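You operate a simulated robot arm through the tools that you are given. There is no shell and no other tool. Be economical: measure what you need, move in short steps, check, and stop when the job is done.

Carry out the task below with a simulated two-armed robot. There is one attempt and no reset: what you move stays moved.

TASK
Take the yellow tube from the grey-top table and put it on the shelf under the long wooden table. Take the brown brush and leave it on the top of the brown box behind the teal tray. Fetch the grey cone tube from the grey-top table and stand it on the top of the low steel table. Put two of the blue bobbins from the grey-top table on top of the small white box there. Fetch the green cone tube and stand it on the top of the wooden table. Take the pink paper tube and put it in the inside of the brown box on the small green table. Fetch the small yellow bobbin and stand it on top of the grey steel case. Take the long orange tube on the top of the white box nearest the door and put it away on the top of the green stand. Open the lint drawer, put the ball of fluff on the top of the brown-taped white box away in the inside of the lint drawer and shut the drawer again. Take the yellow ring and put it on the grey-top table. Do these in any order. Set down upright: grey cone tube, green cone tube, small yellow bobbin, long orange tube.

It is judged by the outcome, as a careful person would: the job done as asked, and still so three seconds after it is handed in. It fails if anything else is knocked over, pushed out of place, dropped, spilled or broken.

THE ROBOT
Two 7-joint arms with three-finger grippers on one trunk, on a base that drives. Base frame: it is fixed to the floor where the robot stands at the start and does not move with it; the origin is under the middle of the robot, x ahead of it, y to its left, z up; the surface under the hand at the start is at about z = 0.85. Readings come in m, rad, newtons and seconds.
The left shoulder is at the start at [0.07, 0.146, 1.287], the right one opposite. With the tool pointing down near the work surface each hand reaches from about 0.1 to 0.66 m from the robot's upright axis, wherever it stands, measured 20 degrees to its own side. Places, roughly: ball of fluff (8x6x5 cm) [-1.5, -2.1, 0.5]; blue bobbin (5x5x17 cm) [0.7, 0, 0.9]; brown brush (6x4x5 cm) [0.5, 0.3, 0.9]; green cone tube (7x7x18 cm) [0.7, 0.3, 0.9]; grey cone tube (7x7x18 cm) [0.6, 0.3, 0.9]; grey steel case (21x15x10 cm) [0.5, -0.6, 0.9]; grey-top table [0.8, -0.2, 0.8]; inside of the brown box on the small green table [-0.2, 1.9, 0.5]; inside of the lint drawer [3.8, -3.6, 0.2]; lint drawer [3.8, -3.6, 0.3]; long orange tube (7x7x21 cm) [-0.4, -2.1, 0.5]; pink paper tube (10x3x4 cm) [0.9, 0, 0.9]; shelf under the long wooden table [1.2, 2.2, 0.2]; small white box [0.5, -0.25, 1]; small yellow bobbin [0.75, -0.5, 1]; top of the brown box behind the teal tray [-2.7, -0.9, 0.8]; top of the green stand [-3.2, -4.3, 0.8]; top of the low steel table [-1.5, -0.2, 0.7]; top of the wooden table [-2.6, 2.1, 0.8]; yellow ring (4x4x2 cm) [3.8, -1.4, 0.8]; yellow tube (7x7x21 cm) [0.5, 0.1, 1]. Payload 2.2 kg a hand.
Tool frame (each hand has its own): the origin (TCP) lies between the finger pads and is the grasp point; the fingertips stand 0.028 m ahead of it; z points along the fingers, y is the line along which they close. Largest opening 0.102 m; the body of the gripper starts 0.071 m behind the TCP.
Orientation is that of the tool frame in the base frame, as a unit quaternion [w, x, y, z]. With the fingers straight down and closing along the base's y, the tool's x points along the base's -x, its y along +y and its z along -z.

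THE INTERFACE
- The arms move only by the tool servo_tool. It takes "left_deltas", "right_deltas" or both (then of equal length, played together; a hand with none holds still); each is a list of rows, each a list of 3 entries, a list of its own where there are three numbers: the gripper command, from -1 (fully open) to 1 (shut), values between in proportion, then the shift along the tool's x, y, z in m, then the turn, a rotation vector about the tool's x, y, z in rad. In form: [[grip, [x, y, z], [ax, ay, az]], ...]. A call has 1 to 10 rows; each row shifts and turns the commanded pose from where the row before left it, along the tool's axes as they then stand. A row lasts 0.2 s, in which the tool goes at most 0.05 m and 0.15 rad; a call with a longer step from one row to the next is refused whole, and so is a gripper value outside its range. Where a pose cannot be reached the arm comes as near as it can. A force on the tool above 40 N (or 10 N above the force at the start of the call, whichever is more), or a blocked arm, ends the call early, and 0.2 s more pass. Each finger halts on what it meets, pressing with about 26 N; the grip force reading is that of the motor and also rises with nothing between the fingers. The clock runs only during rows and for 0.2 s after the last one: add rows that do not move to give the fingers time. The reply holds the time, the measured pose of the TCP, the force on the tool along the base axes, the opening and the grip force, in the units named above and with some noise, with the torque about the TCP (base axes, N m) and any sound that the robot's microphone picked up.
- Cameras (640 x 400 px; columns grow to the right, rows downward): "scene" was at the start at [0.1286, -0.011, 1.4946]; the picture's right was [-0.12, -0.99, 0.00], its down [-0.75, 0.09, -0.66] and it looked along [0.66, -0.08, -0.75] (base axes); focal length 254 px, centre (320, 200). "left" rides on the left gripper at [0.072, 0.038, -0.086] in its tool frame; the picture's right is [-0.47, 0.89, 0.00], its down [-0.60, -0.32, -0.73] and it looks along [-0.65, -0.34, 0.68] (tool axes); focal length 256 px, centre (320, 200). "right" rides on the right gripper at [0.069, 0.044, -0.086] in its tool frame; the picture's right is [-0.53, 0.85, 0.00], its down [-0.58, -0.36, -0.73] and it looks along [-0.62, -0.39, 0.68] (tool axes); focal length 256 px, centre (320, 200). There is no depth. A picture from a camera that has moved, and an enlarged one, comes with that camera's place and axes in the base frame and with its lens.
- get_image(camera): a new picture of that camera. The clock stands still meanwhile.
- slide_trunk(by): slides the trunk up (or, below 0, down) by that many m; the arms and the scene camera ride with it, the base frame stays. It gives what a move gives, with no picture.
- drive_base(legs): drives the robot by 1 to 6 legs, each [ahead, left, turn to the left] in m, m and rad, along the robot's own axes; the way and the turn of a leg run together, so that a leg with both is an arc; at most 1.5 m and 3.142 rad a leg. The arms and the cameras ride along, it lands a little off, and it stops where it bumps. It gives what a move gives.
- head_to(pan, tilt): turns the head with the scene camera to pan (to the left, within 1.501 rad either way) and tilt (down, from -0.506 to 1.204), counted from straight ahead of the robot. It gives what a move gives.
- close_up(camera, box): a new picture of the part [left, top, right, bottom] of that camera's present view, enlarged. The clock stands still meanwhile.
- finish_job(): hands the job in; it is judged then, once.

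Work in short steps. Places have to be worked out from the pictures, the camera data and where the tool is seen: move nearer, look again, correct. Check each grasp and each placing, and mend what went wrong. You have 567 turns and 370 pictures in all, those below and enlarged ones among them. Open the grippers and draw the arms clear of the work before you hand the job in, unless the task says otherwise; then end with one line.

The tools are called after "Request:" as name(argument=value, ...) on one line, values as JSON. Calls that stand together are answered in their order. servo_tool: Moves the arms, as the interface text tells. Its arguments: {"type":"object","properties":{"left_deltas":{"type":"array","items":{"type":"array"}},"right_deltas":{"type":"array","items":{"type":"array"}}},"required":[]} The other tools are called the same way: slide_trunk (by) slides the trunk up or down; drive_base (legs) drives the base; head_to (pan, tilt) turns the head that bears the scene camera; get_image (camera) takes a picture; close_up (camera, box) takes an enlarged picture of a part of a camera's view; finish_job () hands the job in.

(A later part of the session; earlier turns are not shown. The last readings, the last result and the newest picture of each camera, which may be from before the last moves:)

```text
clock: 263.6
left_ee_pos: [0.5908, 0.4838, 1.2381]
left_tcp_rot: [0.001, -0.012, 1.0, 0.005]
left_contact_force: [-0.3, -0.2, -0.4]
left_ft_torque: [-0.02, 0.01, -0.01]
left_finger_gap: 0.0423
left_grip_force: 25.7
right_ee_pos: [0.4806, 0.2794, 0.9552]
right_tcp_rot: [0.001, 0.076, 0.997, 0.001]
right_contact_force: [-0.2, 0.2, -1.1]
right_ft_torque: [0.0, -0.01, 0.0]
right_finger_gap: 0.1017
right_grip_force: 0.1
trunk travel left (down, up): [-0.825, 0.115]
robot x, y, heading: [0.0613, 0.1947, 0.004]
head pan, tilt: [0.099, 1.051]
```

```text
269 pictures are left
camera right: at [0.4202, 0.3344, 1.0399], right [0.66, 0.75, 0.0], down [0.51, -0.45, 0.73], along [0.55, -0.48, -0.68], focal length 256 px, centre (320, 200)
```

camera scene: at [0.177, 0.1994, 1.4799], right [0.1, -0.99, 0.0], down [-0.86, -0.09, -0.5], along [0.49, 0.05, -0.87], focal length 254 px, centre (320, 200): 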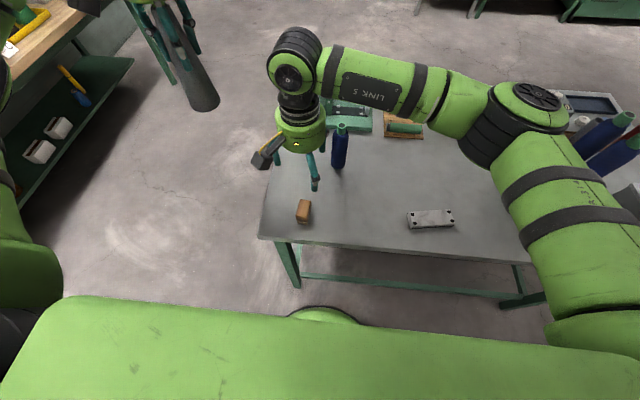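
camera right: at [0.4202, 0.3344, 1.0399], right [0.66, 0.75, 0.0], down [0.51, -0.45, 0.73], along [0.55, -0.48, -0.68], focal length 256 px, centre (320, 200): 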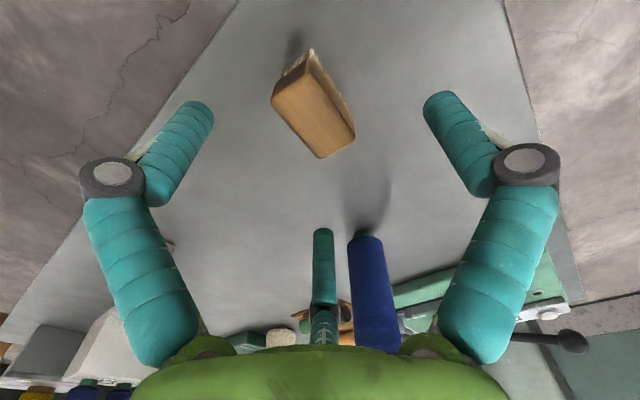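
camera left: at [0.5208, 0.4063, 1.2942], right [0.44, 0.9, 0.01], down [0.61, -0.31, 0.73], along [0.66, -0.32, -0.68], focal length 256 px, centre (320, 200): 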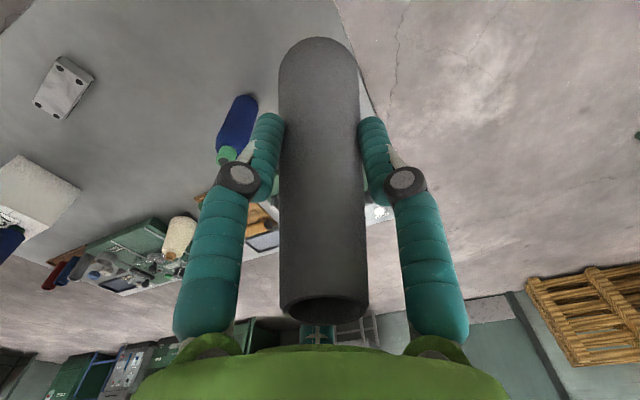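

Yaw matches. Final descent, grip, and lift.

Request:
servo_tool(right_deltas=[[-1, [0.005, 0.003, 0.035], [0, 0, 0]], [-1, [0, 0, 0.033], [0, 0, 0]], [0, [0, 0, 0], [0, 0, 0]], [1, [0, 0, 0], [0, 0, 0]], [1, [0, 0, 0], [0, 0, 0]], [1, [0, 0, 0], [0, 0, 0]], [1, [0, 0, -0.04], [0, 0, 0]], [1, [0, 0, -0.05], [0, 0, 0]], [1, [0, 0, -0.05], [0, 0, 0]], [1, [0, 0, -0.05], [0, 0, 0]]])

Request:
get_image(camera="right")

```text
clock: 265.8
left_ee_pos: [0.5905, 0.4844, 1.2375]
left_tcp_rot: [0.003, -0.012, 1.0, 0.004]
left_contact_force: [0.0, -0.3, -1.1]
left_ft_torque: [-0.03, -0.09, 0.0]
left_finger_gap: 0.0421
left_grip_force: 25.8
right_ee_pos: [0.4739, 0.2839, 1.0791]
right_tcp_rot: [0.001, 0.077, 0.997, 0.001]
right_contact_force: [-0.3, 0.3, -0.7]
right_ft_torque: [0.0, 0.0, 0.0]
right_finger_gap: 0.0374
right_grip_force: 26.0
trunk travel left (down, up): [-0.825, 0.115]
robot x, y, heading: [0.0624, 0.1957, 0.0]
head pan, tilt: [0.099, 1.051]
```

```text
268 pictures are left
camera right: at [0.4138, 0.34, 1.1643], right [0.66, 0.75, 0.0], down [0.51, -0.45, 0.73], along [0.55, -0.48, -0.68], focal length 256 px, centre (320, 200)
```

right: 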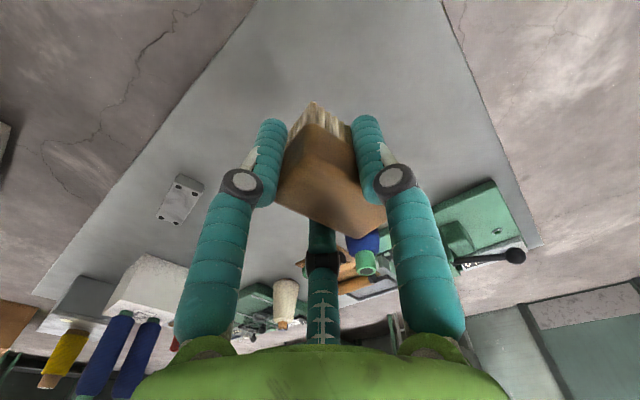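

Brush held. Retracting the right hand to its side and backing away, then turning to look at the low steel table.

Request:
servo_tool(right_deltas=[[1, [0, -0.04, -0.02], [0, 0, 0]], [1, [0, -0.04, -0.02], [0, 0, 0]], [1, [0, -0.04, -0.02], [0, 0, 0]], [1, [0, -0.04, -0.02], [0, 0, 0]], [1, [0, -0.04, -0.02], [0, 0, 0]], [1, [0, -0.04, -0.02], [0, 0, 0]], [1, [0, -0.04, -0.02], [0, 0, 0]]], left_deltas=[[1, [0.02, 0, 0], [0, 0, 0]], [1, [0.02, 0, 0], [0, 0, 0]], [1, [0.02, 0, 0], [0, 0, 0]], [1, [0.02, 0, 0], [0, 0, 0]], [1, [0.02, 0, 0], [0, 0, 0]], [1, [0, 0, 0], [0, 0, 0]], [1, [0, 0, 0], [0, 0, 0]]])

Request:
drive_base(legs=[[-0.5, 0.15, 0], [0, 0, 1.571], [0, 0, 1.571]])

Request:
head_to(pan=0.2, tilt=0.45)

Request:
get_image(camera="scene")

```text
clock: 267.4
left_ee_pos: [0.4918, 0.4805, 1.2366]
left_tcp_rot: [0.002, -0.013, 1.0, 0.006]
left_contact_force: [0.1, 0.1, -0.4]
left_ft_torque: [0.02, 0.01, -0.02]
left_finger_gap: 0.0421
left_grip_force: 26.5
right_ee_pos: [0.4299, 0.0037, 1.2202]
right_tcp_rot: [0.001, 0.076, 0.997, 0.001]
right_contact_force: [-0.3, -1.0, -0.8]
right_ft_torque: [0.04, 0.03, 0.0]
right_finger_gap: 0.037
right_grip_force: 26.1
trunk travel left (down, up): [-0.825, 0.115]
robot x, y, heading: [0.0589, 0.1947, -0.001]
head pan, tilt: [0.099, 1.051]
```

```text
clock: 278.1
left_ee_pos: [-0.8793, 0.0654, 1.2362]
left_tcp_rot: [0.004, 1.0, 0.002, -0.002]
left_contact_force: [-1.2, -0.4, -0.5]
left_ft_torque: [0.01, -0.02, 0.0]
left_finger_gap: 0.0421
left_grip_force: 26.7
right_ee_pos: [-0.807, 0.5415, 1.2192]
right_tcp_rot: [0.001, 0.996, -0.087, -0.001]
right_contact_force: [0.0, 0.3, -1.0]
right_ft_torque: [0.03, 0.03, -0.01]
right_finger_gap: 0.0371
right_grip_force: 25.8
trunk travel left (down, up): [-0.825, 0.115]
robot x, y, heading: [-0.4356, 0.3443, 3.124]
head pan, tilt: [0.099, 1.051]
```

```text
clock: 279.1
left_ee_pos: [-0.8788, 0.0658, 1.2358]
left_tcp_rot: [0.004, 1.0, 0.001, -0.001]
left_contact_force: [-0.2, -0.9, -0.4]
left_ft_torque: [0.0, 0.0, -0.02]
left_finger_gap: 0.0422
left_grip_force: 25.9
right_ee_pos: [-0.8078, 0.5427, 1.2187]
right_tcp_rot: [0.001, 0.996, -0.087, -0.001]
right_contact_force: [0.2, -0.1, -1.3]
right_ft_torque: [-0.01, 0.01, 0.01]
right_finger_gap: 0.0368
right_grip_force: 26.5
trunk travel left (down, up): [-0.825, 0.115]
robot x, y, heading: [-0.4397, 0.3459, 3.121]
head pan, tilt: [0.201, 0.45]
```

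```text
267 pictures are left
camera scene: at [-0.5799, 0.3271, 1.5288], right [-0.18, 0.98, 0.0], down [0.43, 0.08, -0.9], along [-0.89, -0.16, -0.44], focal length 254 px, centre (320, 200)
```

scene: 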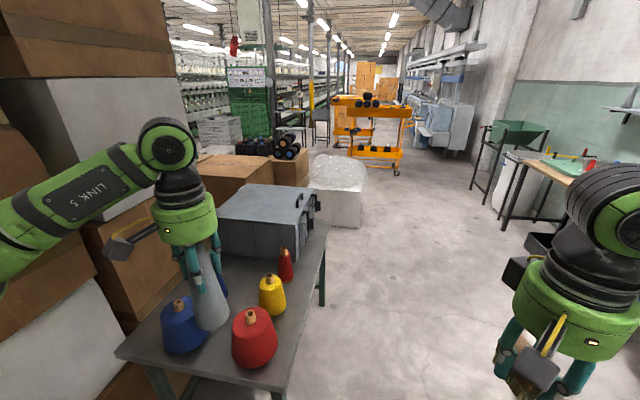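

Low steel table spans about x -1.88..-0.98, y -0.41..0.14, with several cones on it. Shifting left and looking down for a free spot.

Request:
drive_base(legs=[[0, 0.3, 0.02]])

Request:
head_to(pan=-0.05, tilt=0.8)

Request:
get_image(camera="scene")

```text
clock: 281.1
left_ee_pos: [-0.8754, -0.2442, 1.2369]
left_tcp_rot: [0.006, 1.0, 0.011, -0.002]
left_contact_force: [0.6, -0.1, 0.0]
left_ft_torque: [-0.03, -0.02, 0.0]
left_finger_gap: 0.0419
left_grip_force: 25.8
right_ee_pos: [-0.8144, 0.2328, 1.22]
right_tcp_rot: [0.002, 0.997, -0.078, -0.001]
right_contact_force: [0.1, 0.2, -0.5]
right_ft_torque: [-0.02, -0.01, 0.01]
right_finger_gap: 0.0367
right_grip_force: 26.1
trunk travel left (down, up): [-0.825, 0.115]
robot x, y, heading: [-0.4426, 0.0383, -3.132]
head pan, tilt: [0.201, 0.45]
```

```text
clock: 281.9
left_ee_pos: [-0.8753, -0.2475, 1.2359]
left_tcp_rot: [0.004, 1.0, 0.011, -0.002]
left_contact_force: [0.6, 0.1, -0.8]
left_ft_torque: [-0.01, 0.02, 0.02]
left_finger_gap: 0.0422
left_grip_force: 25.8
right_ee_pos: [-0.8144, 0.23, 1.2198]
right_tcp_rot: [0.0, 0.997, -0.078, -0.001]
right_contact_force: [-0.2, -0.4, -0.7]
right_ft_torque: [0.01, -0.01, 0.01]
right_finger_gap: 0.0369
right_grip_force: 26.1
trunk travel left (down, up): [-0.825, 0.115]
robot x, y, heading: [-0.4429, 0.0419, -3.138]
head pan, tilt: [-0.051, 0.799]
```

```text
266 pictures are left
camera scene: at [-0.5728, 0.0414, 1.4986], right [0.05, 1.0, 0.0], down [0.72, -0.03, -0.7], along [-0.7, 0.03, -0.72], focal length 254 px, centre (320, 200)
```

scene: 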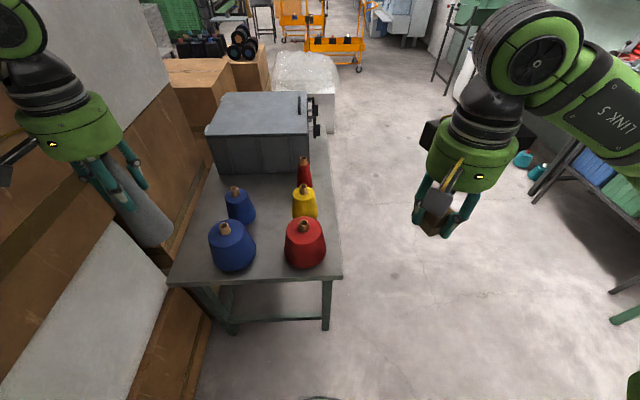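

A good free spot is near (-1.38,-0.12) in front of the case. I'll approach from the table's long +y side.

Request:
drive_base(legs=[[0, -0.75, 0], [1.08, 0, 0], [0, 0, 1.571]])

Request:
head_to(pan=0.1, tilt=0.8)

Request:
get_image(camera="scene")

```text
clock: 295.0
left_ee_pos: [-1.2493, 0.3655, 1.2365]
left_tcp_rot: [0.005, 0.712, 0.703, 0.001]
left_contact_force: [-0.1, -0.1, -0.7]
left_ft_torque: [0.0, 0.01, 0.03]
left_finger_gap: 0.0421
left_grip_force: 25.9
right_ee_pos: [-1.7244, 0.4439, 1.2186]
right_tcp_rot: [0.002, 0.771, 0.637, 0.0]
right_contact_force: [0.1, 0.6, -0.9]
right_ft_torque: [-0.01, 0.02, -0.01]
right_finger_gap: 0.0368
right_grip_force: 26.4
trunk travel left (down, up): [-0.825, 0.115]
robot x, y, heading: [-1.5218, 0.81, -1.608]
head pan, tilt: [-0.051, 0.799]
```

```text
clock: 295.7
left_ee_pos: [-1.25, 0.3666, 1.236]
left_tcp_rot: [0.004, 0.711, 0.703, 0.001]
left_contact_force: [0.3, 0.8, 0.3]
left_ft_torque: [-0.02, -0.01, 0.04]
left_finger_gap: 0.042
left_grip_force: 25.9
right_ee_pos: [-1.7241, 0.4437, 1.2198]
right_tcp_rot: [0.0, 0.771, 0.637, -0.001]
right_contact_force: [1.1, 0.1, 0.1]
right_ft_torque: [-0.02, 0.0, 0.02]
right_finger_gap: 0.0371
right_grip_force: 25.9
trunk travel left (down, up): [-0.825, 0.115]
robot x, y, heading: [-1.5238, 0.8073, -1.604]
head pan, tilt: [0.099, 0.799]
```

```text
265 pictures are left
camera scene: at [-1.5162, 0.6752, 1.4985], right [-1.0, -0.06, 0.0], down [-0.05, 0.72, -0.7], along [0.04, -0.7, -0.72], focal length 254 px, centre (320, 200)
```

scene: 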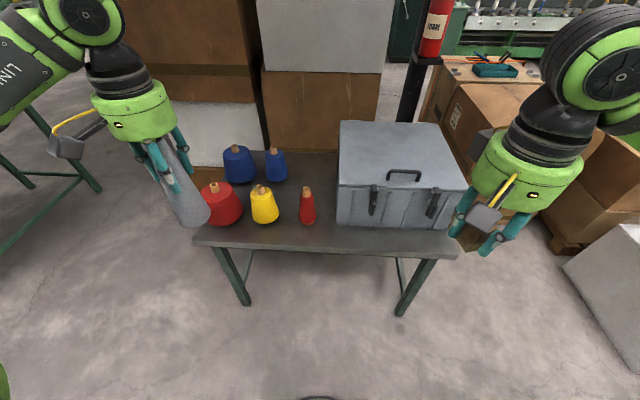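

Spot (-1.38,-0.14) is clear. Driving 0.35 m closer with a small heading fix.

Request:
drive_base(legs=[[0.35, 0, 0.033]])

Request:
head_to(pan=0.15, tilt=1.0)

Request:
get_image(camera="scene")

```text
clock: 297.9
left_ee_pos: [-1.24, 0.0296, 1.2365]
left_tcp_rot: [0.006, 0.699, 0.715, 0.0]
left_contact_force: [0.5, -0.7, -0.4]
left_ft_torque: [0.02, -0.03, 0.02]
left_finger_gap: 0.0417
left_grip_force: 26.6
right_ee_pos: [-1.7173, 0.0907, 1.2197]
right_tcp_rot: [0.002, 0.76, 0.65, -0.001]
right_contact_force: [0.0, 0.0, 0.2]
right_ft_torque: [-0.01, 0.0, 0.03]
right_finger_gap: 0.0366
right_grip_force: 26.0
trunk travel left (down, up): [-0.825, 0.115]
robot x, y, heading: [-1.525, 0.4629, -1.571]
head pan, tilt: [0.099, 0.799]
```

```text
clock: 298.7
left_ee_pos: [-1.2401, 0.0265, 1.235]
left_tcp_rot: [0.004, 0.7, 0.714, 0.002]
left_contact_force: [-0.1, 0.0, -0.1]
left_ft_torque: [-0.02, -0.01, -0.01]
left_finger_gap: 0.042
left_grip_force: 25.8
right_ee_pos: [-1.7167, 0.0878, 1.2199]
right_tcp_rot: [0.001, 0.759, 0.651, 0.0]
right_contact_force: [0.1, 0.6, -0.8]
right_ft_torque: [0.02, 0.03, -0.02]
right_finger_gap: 0.0367
right_grip_force: 26.0
trunk travel left (down, up): [-0.825, 0.115]
robot x, y, heading: [-1.5268, 0.4598, -1.569]
head pan, tilt: [0.15, 1.0]
```

```text
264 pictures are left
camera scene: at [-1.5152, 0.3374, 1.4834], right [-0.99, -0.15, 0.0], down [-0.13, 0.83, -0.54], along [0.08, -0.53, -0.84], focal length 254 px, centre (320, 200)
```

scene: 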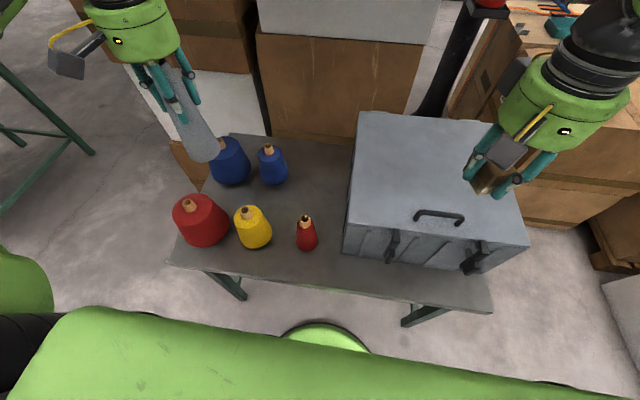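

Moving the cone over (-1.39,-0.15), then lowering trunk 0.15 m and the hand.

Request:
servo_tool(left_deltas=[[1, [-0.029, -0.0256, 0], [0, 0, 0]], [1, [-0.029, -0.0256, 0], [0, 0, 0]], [1, [-0.029, -0.0256, 0], [0, 0, 0]], [1, [-0.029, -0.0256, 0], [0, 0, 0]], [1, [-0.029, -0.0256, 0], [0, 0, 0]], [1, [-0.029, -0.0256, 0], [0, 0, 0]], [1, [0, 0, 0], [0, 0, 0]]])

Request:
slide_trunk(by=-0.15)

Request:
servo_tool(left_deltas=[[1, [0, 0, 0.045], [0, 0, 0]], [1, [0, 0, 0.045], [0, 0, 0]], [1, [0, 0, 0.045], [0, 0, 0]], [1, [0, 0, 0.045], [0, 0, 0]], [1, [0, 0, 0], [0, 0, 0]]])

Request:
get_image(camera="left")

Request:
get_image(camera="scene")

```text
clock: 300.3
left_ee_pos: [-1.3893, -0.1508, 1.2367]
left_tcp_rot: [0.004, 0.699, 0.715, 0.001]
left_contact_force: [0.4, -0.3, -0.1]
left_ft_torque: [-0.03, 0.0, 0.01]
left_finger_gap: 0.0417
left_grip_force: 26.3
right_ee_pos: [-1.7162, 0.0894, 1.2199]
right_tcp_rot: [0.0, 0.76, 0.65, -0.001]
right_contact_force: [-1.1, -0.7, -0.4]
right_ft_torque: [0.01, 0.04, 0.0]
right_finger_gap: 0.0366
right_grip_force: 25.2
trunk travel left (down, up): [-0.825, 0.115]
robot x, y, heading: [-1.5274, 0.4634, -1.57]
head pan, tilt: [0.15, 1.0]
```

```text
clock: 302.0
left_ee_pos: [-1.3903, -0.1505, 1.0859]
left_tcp_rot: [0.005, 0.699, 0.715, 0.001]
left_contact_force: [0.0, -0.4, -0.5]
left_ft_torque: [-0.01, 0.02, -0.01]
left_finger_gap: 0.0418
left_grip_force: 26.0
right_ee_pos: [-1.7172, 0.0879, 1.0701]
right_tcp_rot: [0.0, 0.76, 0.65, -0.001]
right_contact_force: [-1.4, 0.0, -0.3]
right_ft_torque: [0.03, -0.01, -0.05]
right_finger_gap: 0.0367
right_grip_force: 25.8
trunk travel left (down, up): [-0.675, 0.265]
robot x, y, heading: [-1.5292, 0.4598, -1.577]
head pan, tilt: [0.15, 1.0]
```

```text
clock: 303.2
left_ee_pos: [-1.3917, -0.1502, 0.9035]
left_tcp_rot: [0.005, 0.699, 0.715, 0.001]
left_contact_force: [0.6, 1.3, 0.3]
left_ft_torque: [-0.04, 0.01, 0.0]
left_finger_gap: 0.0421
left_grip_force: 25.6
right_ee_pos: [-1.7169, 0.0884, 1.0701]
right_tcp_rot: [0.002, 0.76, 0.65, -0.001]
right_contact_force: [-0.6, 0.6, 0.0]
right_ft_torque: [-0.02, 0.0, 0.0]
right_finger_gap: 0.0367
right_grip_force: 26.1
trunk travel left (down, up): [-0.675, 0.265]
robot x, y, heading: [-1.5285, 0.4569, -1.568]
head pan, tilt: [0.15, 1.0]
```

```text
263 pictures are left
camera left: at [-1.3554, -0.0774, 0.9905], right [0.9, -0.45, 0.01], down [-0.31, -0.61, 0.73], along [-0.32, -0.66, -0.68], focal length 256 px, centre (320, 200)
```

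left: 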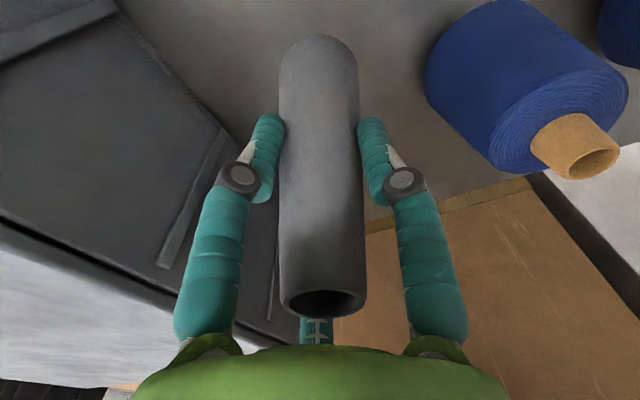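

```text
262 pictures are left
camera scene: at [-1.5155, 0.3386, 1.3334], right [-0.99, -0.15, 0.0], down [-0.13, 0.83, -0.54], along [0.08, -0.53, -0.84], focal length 254 px, centre (320, 200)
```

scene: 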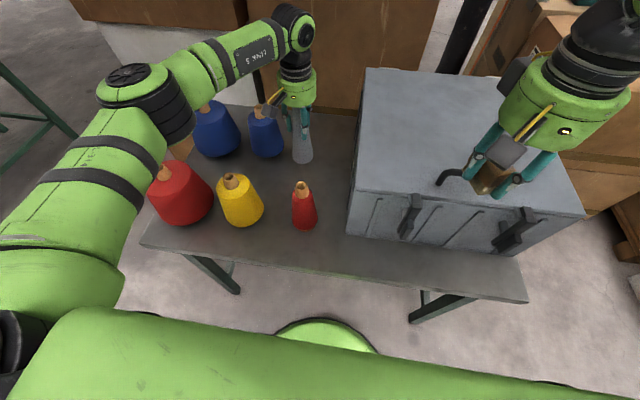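

Clear on both sides. Lowering to contact.

Request:
servo_tool(left_deltas=[[1, [0, 0, 0.04], [0, 0, 0]], [1, [0, 0, 0.025], [0, 0, 0]], [1, [0, 0, 0.008], [0, 0, 0]], [1, [0, 0, 0.006], [0, 0, 0]], [1, [0, 0, 0.005], [0, 0, 0]], [1, [0, 0, 0.005], [0, 0, 0]], [1, [0, 0, 0], [0, 0, 0]]])

```text
clock: 304.8
left_ee_pos: [-1.3891, -0.1513, 0.819]
left_tcp_rot: [0.006, 0.7, 0.714, 0.001]
left_contact_force: [0.7, 0.2, 12.0]
left_ft_torque: [0.27, -0.28, -0.02]
left_finger_gap: 0.0418
left_grip_force: 26.1
right_ee_pos: [-1.717, 0.0903, 1.0703]
right_tcp_rot: [0.002, 0.76, 0.65, 0.0]
right_contact_force: [0.3, -0.2, -0.2]
right_ft_torque: [0.01, -0.02, 0.02]
right_finger_gap: 0.0367
right_grip_force: 26.3
trunk travel left (down, up): [-0.675, 0.265]
robot x, y, heading: [-1.5249, 0.4583, -1.566]
head pan, tilt: [0.15, 1.0]
```

Contact (12 N). Releasing with a tiny ease and lifting.

Request:
servo_tool(left_deltas=[[1, [0, 0, -0.001], [0, 0, 0]], [0.2, [0, 0, 0], [0, 0, 0]], [-0.3, [0, 0, 0], [0, 0, 0]], [-0.8, [0, 0, 0], [0, 0, 0]], [-0.8, [0, 0, -0.03], [0, 0, 0]], [-0.8, [0, 0, -0.05], [0, 0, 0]], [-0.8, [0, 0, -0.05], [0, 0, 0]], [-0.8, [0, 0, -0.05], [0, 0, 0]], [-0.8, [0, 0, -0.05], [0, 0, 0]], [-0.8, [0, 0, -0.05], [0, 0, 0]]])

Request:
get_image(camera="scene")

```text
clock: 307.0
left_ee_pos: [-1.3921, -0.1461, 1.0979]
left_tcp_rot: [0.005, 0.699, 0.715, 0.002]
left_contact_force: [-0.5, -0.8, 0.1]
left_ft_torque: [-0.02, -0.01, -0.01]
left_finger_gap: 0.0918
left_grip_force: 0.0
right_ee_pos: [-1.7175, 0.0901, 1.0704]
right_tcp_rot: [0.0, 0.76, 0.65, 0.0]
right_contact_force: [-0.1, 0.8, -0.3]
right_ft_torque: [0.0, 0.0, -0.01]
right_finger_gap: 0.0368
right_grip_force: 25.2
trunk travel left (down, up): [-0.675, 0.265]
robot x, y, heading: [-1.5263, 0.4577, -1.571]
head pan, tilt: [0.15, 1.0]
```

```text
261 pictures are left
camera scene: at [-1.5164, 0.3393, 1.3334], right [-0.99, -0.15, 0.0], down [-0.13, 0.83, -0.54], along [0.08, -0.54, -0.84], focal length 254 px, centre (320, 200)
```

scene: 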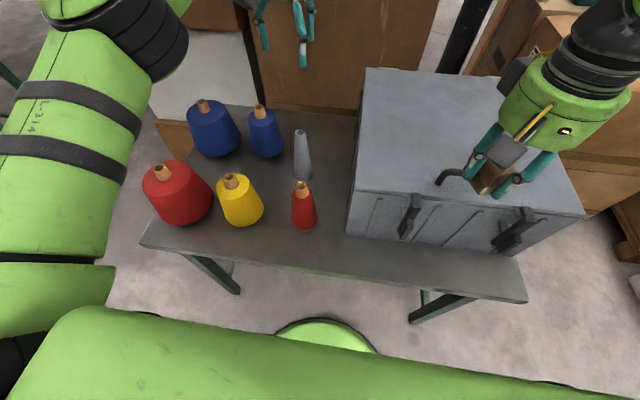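

Grey cone stands. Now retract and look toward the brown box with the teal tray.

Request:
slide_trunk(by=0.15)

Request:
servo_tool(left_deltas=[[-1, [0.04, 0.01, 0], [0, 0, 0]], [-1, [0.04, 0.01, 0], [0, 0, 0]], [-1, [0.04, 0.01, 0], [0, 0, 0]], [-1, [0.04, 0, 0], [0, 0, 0]]])

Request:
drive_base(legs=[[-0.35, 0, 0]])

Request:
head_to(pan=-0.7, tilt=0.55)

Request:
get_image(camera="scene")

```text
clock: 308.8
left_ee_pos: [-1.3901, -0.1494, 1.2454]
left_tcp_rot: [0.005, 0.699, 0.715, 0.002]
left_contact_force: [0.1, -0.2, -0.5]
left_ft_torque: [-0.04, 0.02, 0.02]
left_finger_gap: 0.0919
left_grip_force: 0.1
right_ee_pos: [-1.7175, 0.0888, 1.2201]
right_tcp_rot: [0.0, 0.76, 0.65, -0.001]
right_contact_force: [0.6, -0.2, -0.1]
right_ft_torque: [0.05, -0.01, -0.01]
right_finger_gap: 0.0368
right_grip_force: 25.9
trunk travel left (down, up): [-0.825, 0.115]
robot x, y, heading: [-1.5265, 0.4578, -1.571]
head pan, tilt: [0.15, 1.0]
```

```text
clock: 309.8
left_ee_pos: [-1.363, 0.0139, 1.2458]
left_tcp_rot: [0.004, 0.698, 0.716, 0.001]
left_contact_force: [-0.6, 0.5, -0.2]
left_ft_torque: [-0.03, 0.03, 0.01]
left_finger_gap: 0.1019
left_grip_force: 0.1
right_ee_pos: [-1.7165, 0.0893, 1.2202]
right_tcp_rot: [0.001, 0.76, 0.649, -0.001]
right_contact_force: [-0.6, -0.5, 0.8]
right_ft_torque: [-0.02, 0.0, -0.01]
right_finger_gap: 0.0365
right_grip_force: 25.9
trunk travel left (down, up): [-0.825, 0.115]
robot x, y, heading: [-1.528, 0.4563, -1.569]
head pan, tilt: [0.15, 1.0]
```

```text
clock: 312.0
left_ee_pos: [-1.3649, 0.3561, 1.2441]
left_tcp_rot: [0.004, 0.7, 0.714, 0.002]
left_contact_force: [-0.2, -0.2, -0.6]
left_ft_torque: [0.04, 0.0, -0.02]
left_finger_gap: 0.1018
left_grip_force: 0.1
right_ee_pos: [-1.7179, 0.4336, 1.2188]
right_tcp_rot: [-0.001, 0.761, 0.649, 0.001]
right_contact_force: [1.0, -0.2, -1.4]
right_ft_torque: [0.03, 0.04, -0.01]
right_finger_gap: 0.0369
right_grip_force: 26.0
trunk travel left (down, up): [-0.825, 0.115]
robot x, y, heading: [-1.5244, 0.8046, -1.577]
head pan, tilt: [0.15, 1.0]
```

```text
clock: 313.2
left_ee_pos: [-1.366, 0.3575, 1.2449]
left_tcp_rot: [0.003, 0.7, 0.714, 0.002]
left_contact_force: [0.8, 0.7, 0.3]
left_ft_torque: [0.02, 0.01, -0.01]
left_finger_gap: 0.1021
left_grip_force: 0.0
right_ee_pos: [-1.7173, 0.4368, 1.2188]
right_tcp_rot: [0.0, 0.76, 0.65, 0.0]
right_contact_force: [0.8, 0.7, -0.5]
right_ft_torque: [0.0, -0.02, -0.01]
right_finger_gap: 0.037
right_grip_force: 25.6
trunk travel left (down, up): [-0.825, 0.115]
robot x, y, heading: [-1.5287, 0.8069, -1.573]
head pan, tilt: [-0.7, 0.55]
```

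```text
260 pictures are left
camera scene: at [-1.5833, 0.6848, 1.5198], right [-0.76, 0.65, 0.0], down [0.34, 0.4, -0.85], along [-0.55, -0.65, -0.52], focal length 254 px, centre (320, 200)
```

scene: 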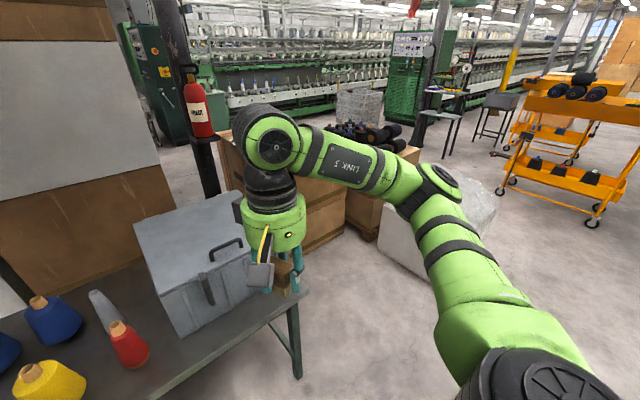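

Need a better view of those boxes; strafing right.

Request:
drive_base(legs=[[0, -0.9, 0]])

Request:
head_to(pan=0.0, tilt=0.6)

Request:
get_image(camera="scene")

```text
clock: 317.9
left_ee_pos: [-2.2649, 0.3594, 1.2453]
left_tcp_rot: [0.005, 0.699, 0.715, 0.0]
left_contact_force: [0.9, -0.3, -0.2]
left_ft_torque: [-0.01, 0.01, 0.0]
left_finger_gap: 0.1023
left_grip_force: 0.1
right_ee_pos: [-2.6171, 0.435, 1.22]
right_tcp_rot: [0.0, 0.759, 0.651, 0.0]
right_contact_force: [0.4, 0.5, -1.2]
right_ft_torque: [0.01, 0.04, 0.01]
right_finger_gap: 0.0368
right_grip_force: 25.9
trunk travel left (down, up): [-0.825, 0.115]
robot x, y, heading: [-2.4267, 0.8061, -1.569]
head pan, tilt: [-0.7, 0.55]
```

```text
clock: 319.0
left_ee_pos: [-2.2663, 0.3596, 1.2449]
left_tcp_rot: [0.004, 0.698, 0.716, 0.002]
left_contact_force: [-0.4, 0.1, -0.3]
left_ft_torque: [0.01, 0.02, -0.03]
left_finger_gap: 0.1019
left_grip_force: 0.1
right_ee_pos: [-2.6175, 0.435, 1.2206]
right_tcp_rot: [0.0, 0.759, 0.651, -0.001]
right_contact_force: [-0.2, 0.0, 0.0]
right_ft_torque: [0.01, 0.01, 0.04]
right_finger_gap: 0.0367
right_grip_force: 25.9
trunk travel left (down, up): [-0.825, 0.115]
robot x, y, heading: [-2.4297, 0.8067, -1.566]
head pan, tilt: [0.0, 0.6]
```

```text
259 pictures are left
camera scene: at [-2.4271, 0.6656, 1.5154], right [-1.0, 0.0, 0.0], down [0.0, 0.56, -0.83], along [0.0, -0.83, -0.56], focal length 254 px, centre (320, 200)
```

scene: 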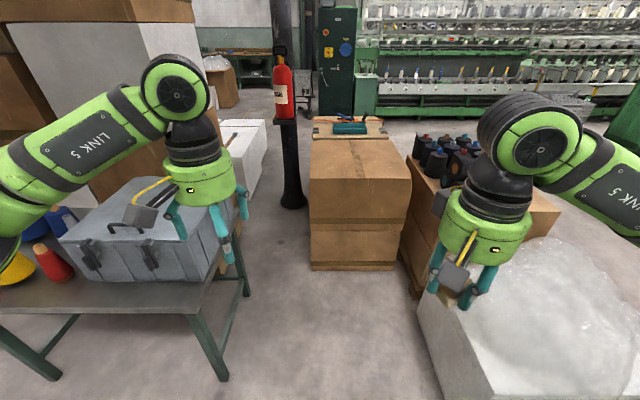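

Zooming on the brown box and teal tray.

Request:
close_up(camera="scene", box=[270, 90, 450, 280])

```text
2.11 times, centred on (360, 185) of scene
camera zoom: at [-2.4271, 0.6656, 1.5154], right [-1.0, 0.0, 0.0], down [0.0, 0.56, -0.83], along [0.0, -0.83, -0.56], focal length 536 px, centre (236, 232)
```

zoom: 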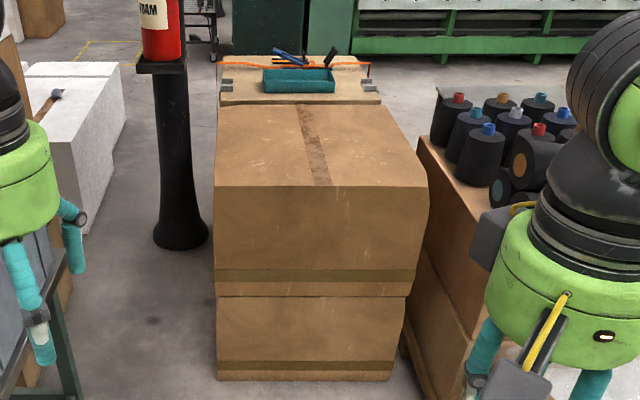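

The two-box stack (top z≈0.79, x -2.95..-2.37, y -0.62..-1.22) matches the target. Driving up the aisle toward it.

Request:
drive_base(legs=[[0.9, 0, 0]])

Request:
head_to(pan=-0.3, tilt=0.8)

Request:
get_image(camera="scene")

```text
clock: 323.8
left_ee_pos: [-2.2684, -0.5464, 1.2464]
left_tcp_rot: [0.005, 0.701, 0.713, 0.001]
left_contact_force: [0.1, 0.0, 0.8]
left_ft_torque: [0.0, 0.01, 0.0]
left_finger_gap: 0.1021
left_grip_force: 0.0
right_ee_pos: [-2.6203, -0.4679, 1.2195]
right_tcp_rot: [0.002, 0.762, 0.648, 0.0]
right_contact_force: [0.3, 0.4, 0.1]
right_ft_torque: [-0.03, -0.03, 0.0]
right_finger_gap: 0.0364
right_grip_force: 25.9
trunk travel left (down, up): [-0.825, 0.115]
robot x, y, heading: [-2.4314, -0.0999, -1.576]
head pan, tilt: [0.0, 0.6]
```

```text
clock: 324.6
left_ee_pos: [-2.2686, -0.5462, 1.2455]
left_tcp_rot: [0.004, 0.702, 0.713, 0.001]
left_contact_force: [0.1, -0.1, 0.5]
left_ft_torque: [-0.03, -0.03, 0.03]
left_finger_gap: 0.1018
left_grip_force: 0.1
right_ee_pos: [-2.6213, -0.469, 1.2185]
right_tcp_rot: [0.001, 0.762, 0.648, -0.001]
right_contact_force: [-0.2, -0.2, -0.8]
right_ft_torque: [0.0, -0.01, -0.01]
right_finger_gap: 0.0366
right_grip_force: 26.2
trunk travel left (down, up): [-0.825, 0.115]
robot x, y, heading: [-2.4297, -0.098, -1.574]
head pan, tilt: [-0.3, 0.799]
```

```text
257 pictures are left
camera scene: at [-2.4525, -0.2282, 1.4985], right [-0.95, 0.3, 0.0], down [0.21, 0.68, -0.7], along [-0.21, -0.67, -0.72], focal length 254 px, centre (320, 200)
```

scene: 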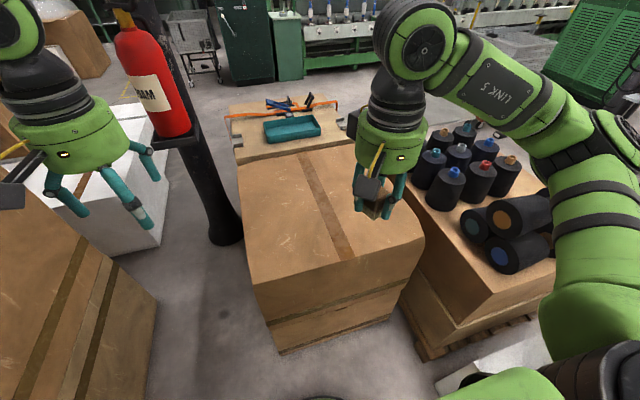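

Driving 9 cm more, then moving the brush over the box top.

Request:
drive_base(legs=[[0.09, 0, 0]])

Request:
servo_tool(right_deltas=[[1, [-0.0445, 0.0072, 0], [0, 0, 0]], [1, [-0.0445, 0.0072, 0], [0, 0, 0]], [1, [-0.0445, 0.0072, 0], [0, 0, 0]], [1, [-0.0445, 0.0072, 0], [0, 0, 0]], [1, [0, 0, 0.045], [0, 0, 0]], [1, [0, 0, 0.045], [0, 0, 0]], [1, [0, 0, 0.045], [0, 0, 0]], [1, [0, 0, 0.045], [0, 0, 0]], [1, [0, 0, 0.045], [0, 0, 0]], [1, [0, 0, 0.045], [0, 0, 0]]])

Request:
get_image(camera="scene")

Request:
get_image(camera="right")

```text
clock: 325.7
left_ee_pos: [-2.2694, -0.6314, 1.2475]
left_tcp_rot: [0.006, 0.702, 0.712, 0.001]
left_contact_force: [0.1, 0.0, -0.7]
left_ft_torque: [0.01, 0.01, -0.01]
left_finger_gap: 0.102
left_grip_force: 0.1
right_ee_pos: [-2.621, -0.555, 1.2212]
right_tcp_rot: [0.002, 0.762, 0.648, -0.002]
right_contact_force: [0.4, 0.5, -0.2]
right_ft_torque: [-0.03, -0.05, -0.03]
right_finger_gap: 0.0368
right_grip_force: 25.8
trunk travel left (down, up): [-0.825, 0.115]
robot x, y, heading: [-2.4315, -0.1868, -1.575]
head pan, tilt: [-0.3, 0.799]
```

```text
clock: 327.9
left_ee_pos: [-2.271, -0.6372, 1.2453]
left_tcp_rot: [0.004, 0.701, 0.713, 0.002]
left_contact_force: [-0.1, -0.5, -1.0]
left_ft_torque: [0.0, -0.02, -0.05]
left_finger_gap: 0.102
left_grip_force: 0.1
right_ee_pos: [-2.6227, -0.7388, 0.9501]
right_tcp_rot: [0.002, 0.762, 0.648, -0.001]
right_contact_force: [0.5, -0.9, -0.9]
right_ft_torque: [0.0, 0.0, -0.02]
right_finger_gap: 0.0367
right_grip_force: 26.3
trunk travel left (down, up): [-0.825, 0.115]
robot x, y, heading: [-2.43, -0.1869, -1.575]
head pan, tilt: [-0.3, 0.799]
```

```text
256 pictures are left
camera scene: at [-2.4532, -0.3184, 1.4985], right [-0.95, 0.3, 0.0], down [0.22, 0.68, -0.7], along [-0.21, -0.66, -0.72], focal length 254 px, centre (320, 200)
```

scene: 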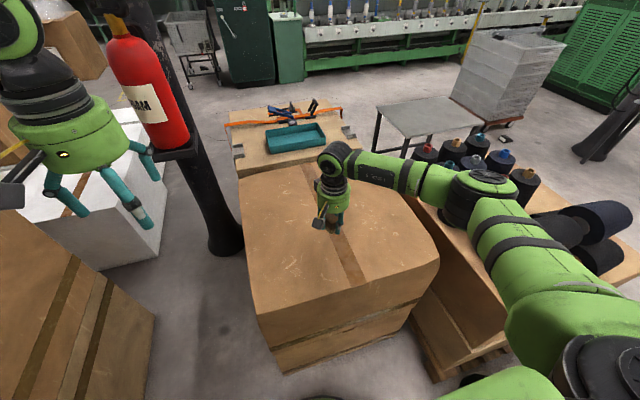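

```text
255 pictures are left
camera right: at [-2.5671, -0.6747, 1.0347], right [0.75, -0.66, 0.0], down [-0.45, -0.51, 0.73], along [-0.48, -0.55, -0.68], focal length 256 px, centre (320, 200)
```

right: 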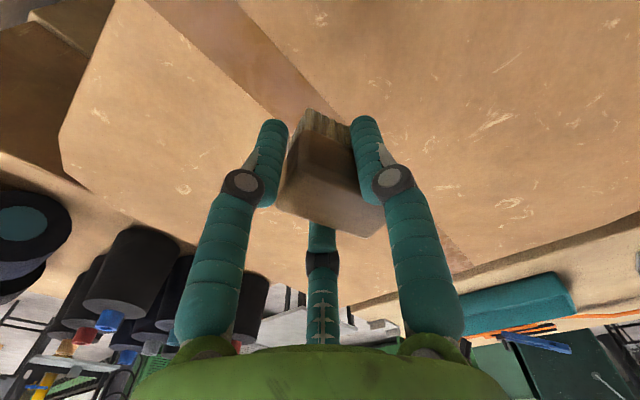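

Brush above the box, elbow well clear of the cones. Lowering to contact.

Request:
servo_tool(right_deltas=[[1, [0, 0, 0.04], [0, 0, 0]], [1, [0, 0, 0.035], [0, 0, 0]], [1, [0, 0, 0.012], [0, 0, 0]], [1, [0, 0, 0.008], [0, 0, 0]], [1, [0, 0, 0.008], [0, 0, 0]], [1, [0, 0, 0.006], [0, 0, 0]], [1, [0, 0, 0], [0, 0, 0]]])

```text
clock: 329.5
left_ee_pos: [-2.2693, -0.6358, 1.2468]
left_tcp_rot: [0.005, 0.702, 0.712, 0.001]
left_contact_force: [-1.2, -0.4, 0.6]
left_ft_torque: [0.02, 0.0, 0.0]
left_finger_gap: 0.102
left_grip_force: 0.0
right_ee_pos: [-2.6203, -0.7391, 0.8396]
right_tcp_rot: [0.001, 0.761, 0.648, -0.001]
right_contact_force: [-0.1, 0.6, -1.0]
right_ft_torque: [0.0, 0.01, -0.01]
right_finger_gap: 0.0365
right_grip_force: 26.0
trunk travel left (down, up): [-0.825, 0.115]
robot x, y, heading: [-2.4307, -0.1889, -1.576]
head pan, tilt: [-0.3, 0.799]
```

No contact yet; a few more mm steps.

Request:
servo_tool(right_deltas=[[1, [0, 0, 0.006], [0, 0, 0]], [1, [0, 0, 0.005], [0, 0, 0]], [1, [0, 0, 0.005], [0, 0, 0]], [1, [0, 0, 0.005], [0, 0, 0]], [1, [0, 0, 0.004], [0, 0, 0]], [1, [0, 0, 0], [0, 0, 0]]])

Request:
close_up(camera="scene", box=[240, 120, 440, 280])

```text
clock: 330.6
left_ee_pos: [-2.269, -0.6335, 1.2458]
left_tcp_rot: [0.005, 0.702, 0.712, -0.001]
left_contact_force: [1.3, 0.4, 0.7]
left_ft_torque: [0.04, -0.02, 0.0]
left_finger_gap: 0.1018
left_grip_force: 0.0
right_ee_pos: [-2.6207, -0.7391, 0.8254]
right_tcp_rot: [0.004, 0.763, 0.647, -0.001]
right_contact_force: [-0.7, 6.6, 17.4]
right_ft_torque: [0.19, 0.03, -0.04]
right_finger_gap: 0.0363
right_grip_force: 26.0
trunk travel left (down, up): [-0.825, 0.115]
robot x, y, heading: [-2.4272, -0.1902, -1.578]
head pan, tilt: [-0.3, 0.799]
stopped in row 5 (right hand): the force on the tool passed its limit at 44 N (the readings are from after the stop); the commanded pose is now the measured one
```

```text
2.50 times, centred on (340, 200) of scene
camera zoom: at [-2.4527, -0.3138, 1.4986], right [-0.95, 0.3, 0.0], down [0.22, 0.68, -0.7], along [-0.21, -0.67, -0.72], focal length 636 px, centre (270, 200)
```

zoom: 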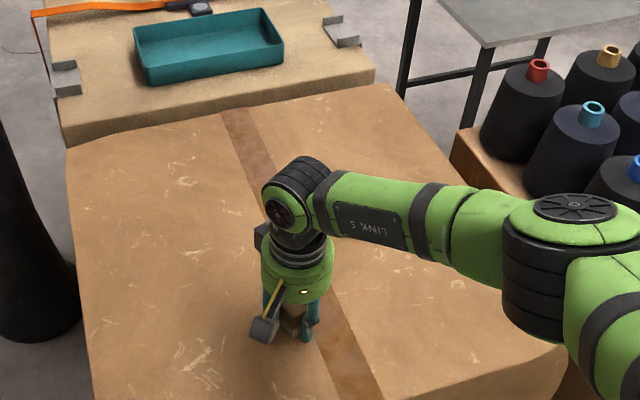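

Contact with the box top. Releasing and lifting.

Request:
servo_tool(right_deltas=[[1, [0, 0, -0.002], [0, 0, 0]], [0.2, [0, 0, 0], [0, 0, 0]], [-0.4, [0, 0, 0], [0, 0, 0]], [-1, [0, 0, 0], [0, 0, 0]], [-1, [0, 0, -0.03], [0, 0, 0]], [-1, [0, 0, -0.05], [0, 0, 0]], [-1, [0, 0, -0.05], [0, 0, 0]], [-1, [0, 0, -0.05], [0, 0, 0]], [-1, [0, 0, -0.05], [0, 0, 0]], [-1, [0, 0, -0.05], [0, 0, 0]]])

Request:
get_image(camera="scene")

```text
clock: 332.8
left_ee_pos: [-2.2689, -0.6356, 1.2455]
left_tcp_rot: [0.004, 0.701, 0.713, 0.0]
left_contact_force: [1.5, 0.0, 0.6]
left_ft_torque: [-0.03, -0.01, -0.01]
left_finger_gap: 0.1021
left_grip_force: 0.1
right_ee_pos: [-2.6214, -0.7407, 1.1045]
right_tcp_rot: [0.002, 0.762, 0.647, -0.001]
right_contact_force: [0.2, 0.5, 0.1]
right_ft_torque: [-0.02, -0.01, 0.0]
right_finger_gap: 0.1019
right_grip_force: 0.0
trunk travel left (down, up): [-0.825, 0.115]
robot x, y, heading: [-2.4308, -0.1879, -1.578]
head pan, tilt: [-0.3, 0.799]
```

```text
253 pictures are left
camera scene: at [-2.4523, -0.3166, 1.4985], right [-0.95, 0.3, 0.0], down [0.22, 0.68, -0.7], along [-0.21, -0.67, -0.72], focal length 254 px, centre (320, 200)
```

scene: 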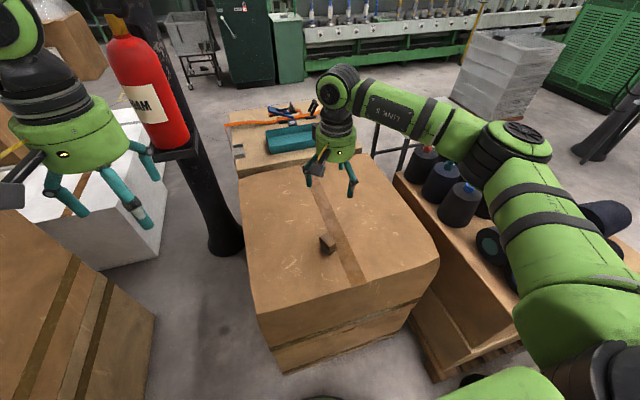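

Brush is on the box. Retracting and backing out of the aisle, then heading to the south side to find the orange tube.

Request:
servo_tool(right_deltas=[[-1, [0.04, 0, -0.03], [0, 0, 0]], [-1, [0.04, 0, -0.03], [0, 0, 0]], [-1, [0.04, 0, -0.03], [0, 0, 0]], [-1, [0.04, 0, -0.03], [0, 0, -0.1]]])

Request:
drive_base(legs=[[-1.0, 0, 0], [0, 1.1, 0], [0, 0.95, 0]])

Request:
head_to(pan=0.0, tilt=0.4)

Request:
get_image(camera="scene")

```text
clock: 333.8
left_ee_pos: [-2.2698, -0.6351, 1.2471]
left_tcp_rot: [0.004, 0.701, 0.713, 0.0]
left_contact_force: [0.2, -0.6, 0.1]
left_ft_torque: [-0.06, -0.01, 0.0]
left_finger_gap: 0.1016
left_grip_force: 0.0
right_ee_pos: [-2.5933, -0.5807, 1.2225]
right_tcp_rot: [0.003, 0.729, 0.684, -0.003]
right_contact_force: [-0.3, 0.8, -0.3]
right_ft_torque: [-0.02, 0.06, -0.01]
right_finger_gap: 0.1018
right_grip_force: 0.1
trunk travel left (down, up): [-0.825, 0.115]
robot x, y, heading: [-2.4316, -0.1881, -1.576]
head pan, tilt: [-0.3, 0.799]
```

```text
clock: 348.7
left_ee_pos: [-0.2294, 0.4187, 1.2454]
left_tcp_rot: [0.006, 0.689, 0.725, 0.001]
left_contact_force: [-0.4, -0.3, -0.6]
left_ft_torque: [-0.03, -0.01, 0.0]
left_finger_gap: 0.1021
left_grip_force: 0.1
right_ee_pos: [-0.5543, 0.4586, 1.2215]
right_tcp_rot: [0.003, 0.717, 0.697, -0.001]
right_contact_force: [0.3, -0.1, -0.1]
right_ft_torque: [0.06, -0.02, -0.02]
right_finger_gap: 0.1021
right_grip_force: 0.0
trunk travel left (down, up): [-0.825, 0.115]
robot x, y, heading: [-0.4046, 0.8631, -1.543]
head pan, tilt: [-0.3, 0.799]
```

```text
clock: 349.5
left_ee_pos: [-0.2285, 0.4179, 1.2464]
left_tcp_rot: [0.004, 0.689, 0.725, 0.001]
left_contact_force: [0.0, 0.9, 0.1]
left_ft_torque: [-0.03, 0.0, 0.01]
left_finger_gap: 0.1021
left_grip_force: 0.1
right_ee_pos: [-0.553, 0.461, 1.2221]
right_tcp_rot: [0.002, 0.717, 0.697, -0.001]
right_contact_force: [-0.6, -0.7, -0.7]
right_ft_torque: [-0.02, 0.0, 0.01]
right_finger_gap: 0.1023
right_grip_force: 0.1
trunk travel left (down, up): [-0.825, 0.115]
robot x, y, heading: [-0.4016, 0.8591, -1.539]
head pan, tilt: [0.0, 0.4]
```

```text
252 pictures are left
camera scene: at [-0.3985, 0.7156, 1.5335], right [-1.0, -0.03, 0.0], down [-0.01, 0.39, -0.92], along [0.03, -0.92, -0.39], focal length 254 px, centre (320, 200)
```

scene: 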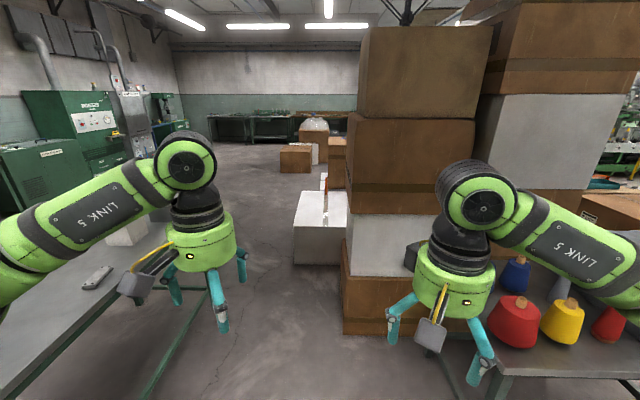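

The direct gap is tight, so I go around the far side of the grey table to approach the white boxes from +x.

Request:
drive_base(legs=[[0, 0, -0.03], [-0.05, 1.1, 0], [0, 1.1, 0], [1.2, 0, 0], [1.2, 0, 0]])

Request:
head_to(pan=-1.0, tilt=0.4)

Request:
get_image(camera="scene")

```text
clock: 372.2
left_ee_pos: [2.0378, -1.91, 1.2463]
left_tcp_rot: [0.004, 0.691, 0.723, 0.001]
left_contact_force: [-0.3, 0.6, -0.6]
left_ft_torque: [0.0, 0.0, -0.03]
left_finger_gap: 0.1019
left_grip_force: 0.2
right_ee_pos: [1.7136, -1.8681, 1.222]
right_tcp_rot: [0.003, 0.719, 0.695, -0.002]
right_contact_force: [0.3, -0.4, 0.6]
right_ft_torque: [-0.04, -0.01, -0.03]
right_finger_gap: 0.102
right_grip_force: 0.1
trunk travel left (down, up): [-0.825, 0.115]
robot x, y, heading: [1.8701, -1.4694, -1.542]
head pan, tilt: [0.0, 0.4]
```

```text
clock: 373.5
left_ee_pos: [2.0391, -1.9105, 1.2456]
left_tcp_rot: [0.005, 0.691, 0.723, 0.002]
left_contact_force: [-1.8, -0.3, -0.4]
left_ft_torque: [0.02, 0.01, 0.04]
left_finger_gap: 0.102
left_grip_force: 0.1
right_ee_pos: [1.7141, -1.8685, 1.2221]
right_tcp_rot: [0.003, 0.718, 0.696, -0.002]
right_contact_force: [0.9, -0.9, -0.1]
right_ft_torque: [0.01, 0.0, 0.01]
right_finger_gap: 0.1019
right_grip_force: 0.1
trunk travel left (down, up): [-0.825, 0.115]
robot x, y, heading: [1.8642, -1.4667, -1.549]
head pan, tilt: [-1.0, 0.4]
```

```text
251 pictures are left
camera scene: at [1.7907, -1.5721, 1.5336], right [-0.56, 0.83, 0.0], down [0.32, 0.22, -0.92], along [-0.76, -0.52, -0.39], focal length 254 px, centre (320, 200)
```

scene: 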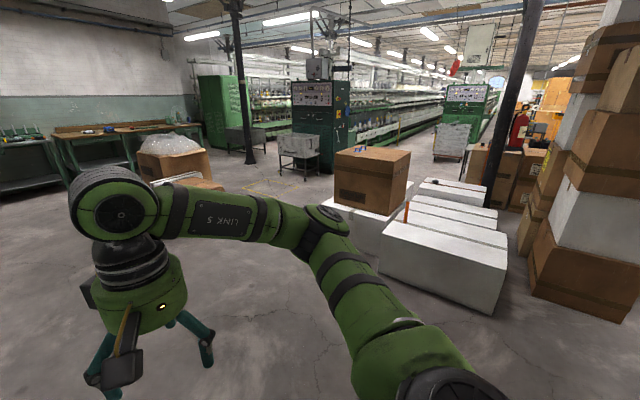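

Orange tube seen on the white boxes. First the yellow ring at (3.8,-1.4): turning to face +x.

Request:
drive_base(legs=[[0, 0, 1.549]])

Request:
head_to(pan=0.0, tilt=0.4)

Request:
get_image(camera="scene")

```text
clock: 377.6
left_ee_pos: [2.3133, -1.3094, 1.2464]
left_tcp_rot: [0.002, -0.008, 1.0, 0.005]
left_contact_force: [0.4, -0.7, 0.7]
left_ft_torque: [0.03, 0.03, -0.04]
left_finger_gap: 0.102
left_grip_force: 0.0
right_ee_pos: [2.2603, -1.6326, 1.2214]
right_tcp_rot: [0.003, 0.032, 0.999, 0.002]
right_contact_force: [0.4, -0.5, -0.3]
right_ft_torque: [-0.04, 0.01, -0.01]
right_finger_gap: 0.1019
right_grip_force: 0.0
trunk travel left (down, up): [-0.825, 0.115]
robot x, y, heading: [1.8689, -1.4672, -0.003]
head pan, tilt: [-1.0, 0.4]
```

```text
clock: 378.9
left_ee_pos: [2.3138, -1.3088, 1.2461]
left_tcp_rot: [0.003, -0.008, 1.0, 0.004]
left_contact_force: [0.1, 0.5, -0.1]
left_ft_torque: [0.02, 0.03, 0.01]
left_finger_gap: 0.1022
left_grip_force: 0.1
right_ee_pos: [2.2615, -1.6318, 1.2215]
right_tcp_rot: [0.003, 0.031, 1.0, 0.0]
right_contact_force: [-0.7, -0.1, -0.3]
right_ft_torque: [0.01, -0.02, -0.02]
right_finger_gap: 0.1021
right_grip_force: 0.0
trunk travel left (down, up): [-0.825, 0.115]
robot x, y, heading: [1.8664, -1.4685, -0.003]
head pan, tilt: [0.0, 0.4]
```

```text
250 pictures are left
camera scene: at [2.0087, -1.4711, 1.5336], right [-0.01, -1.0, 0.0], down [-0.39, 0.0, -0.92], along [0.92, -0.01, -0.39], focal length 254 px, centre (320, 200)
```

scene: 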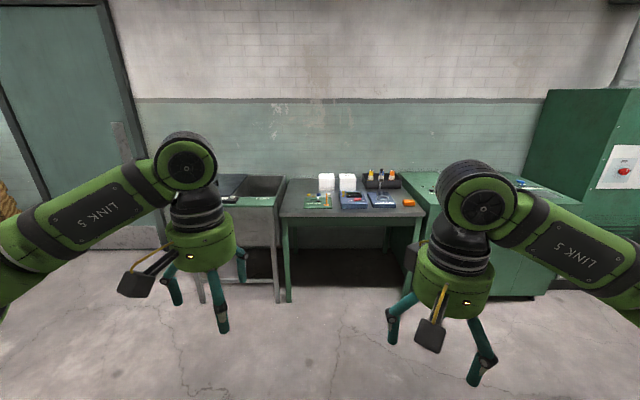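

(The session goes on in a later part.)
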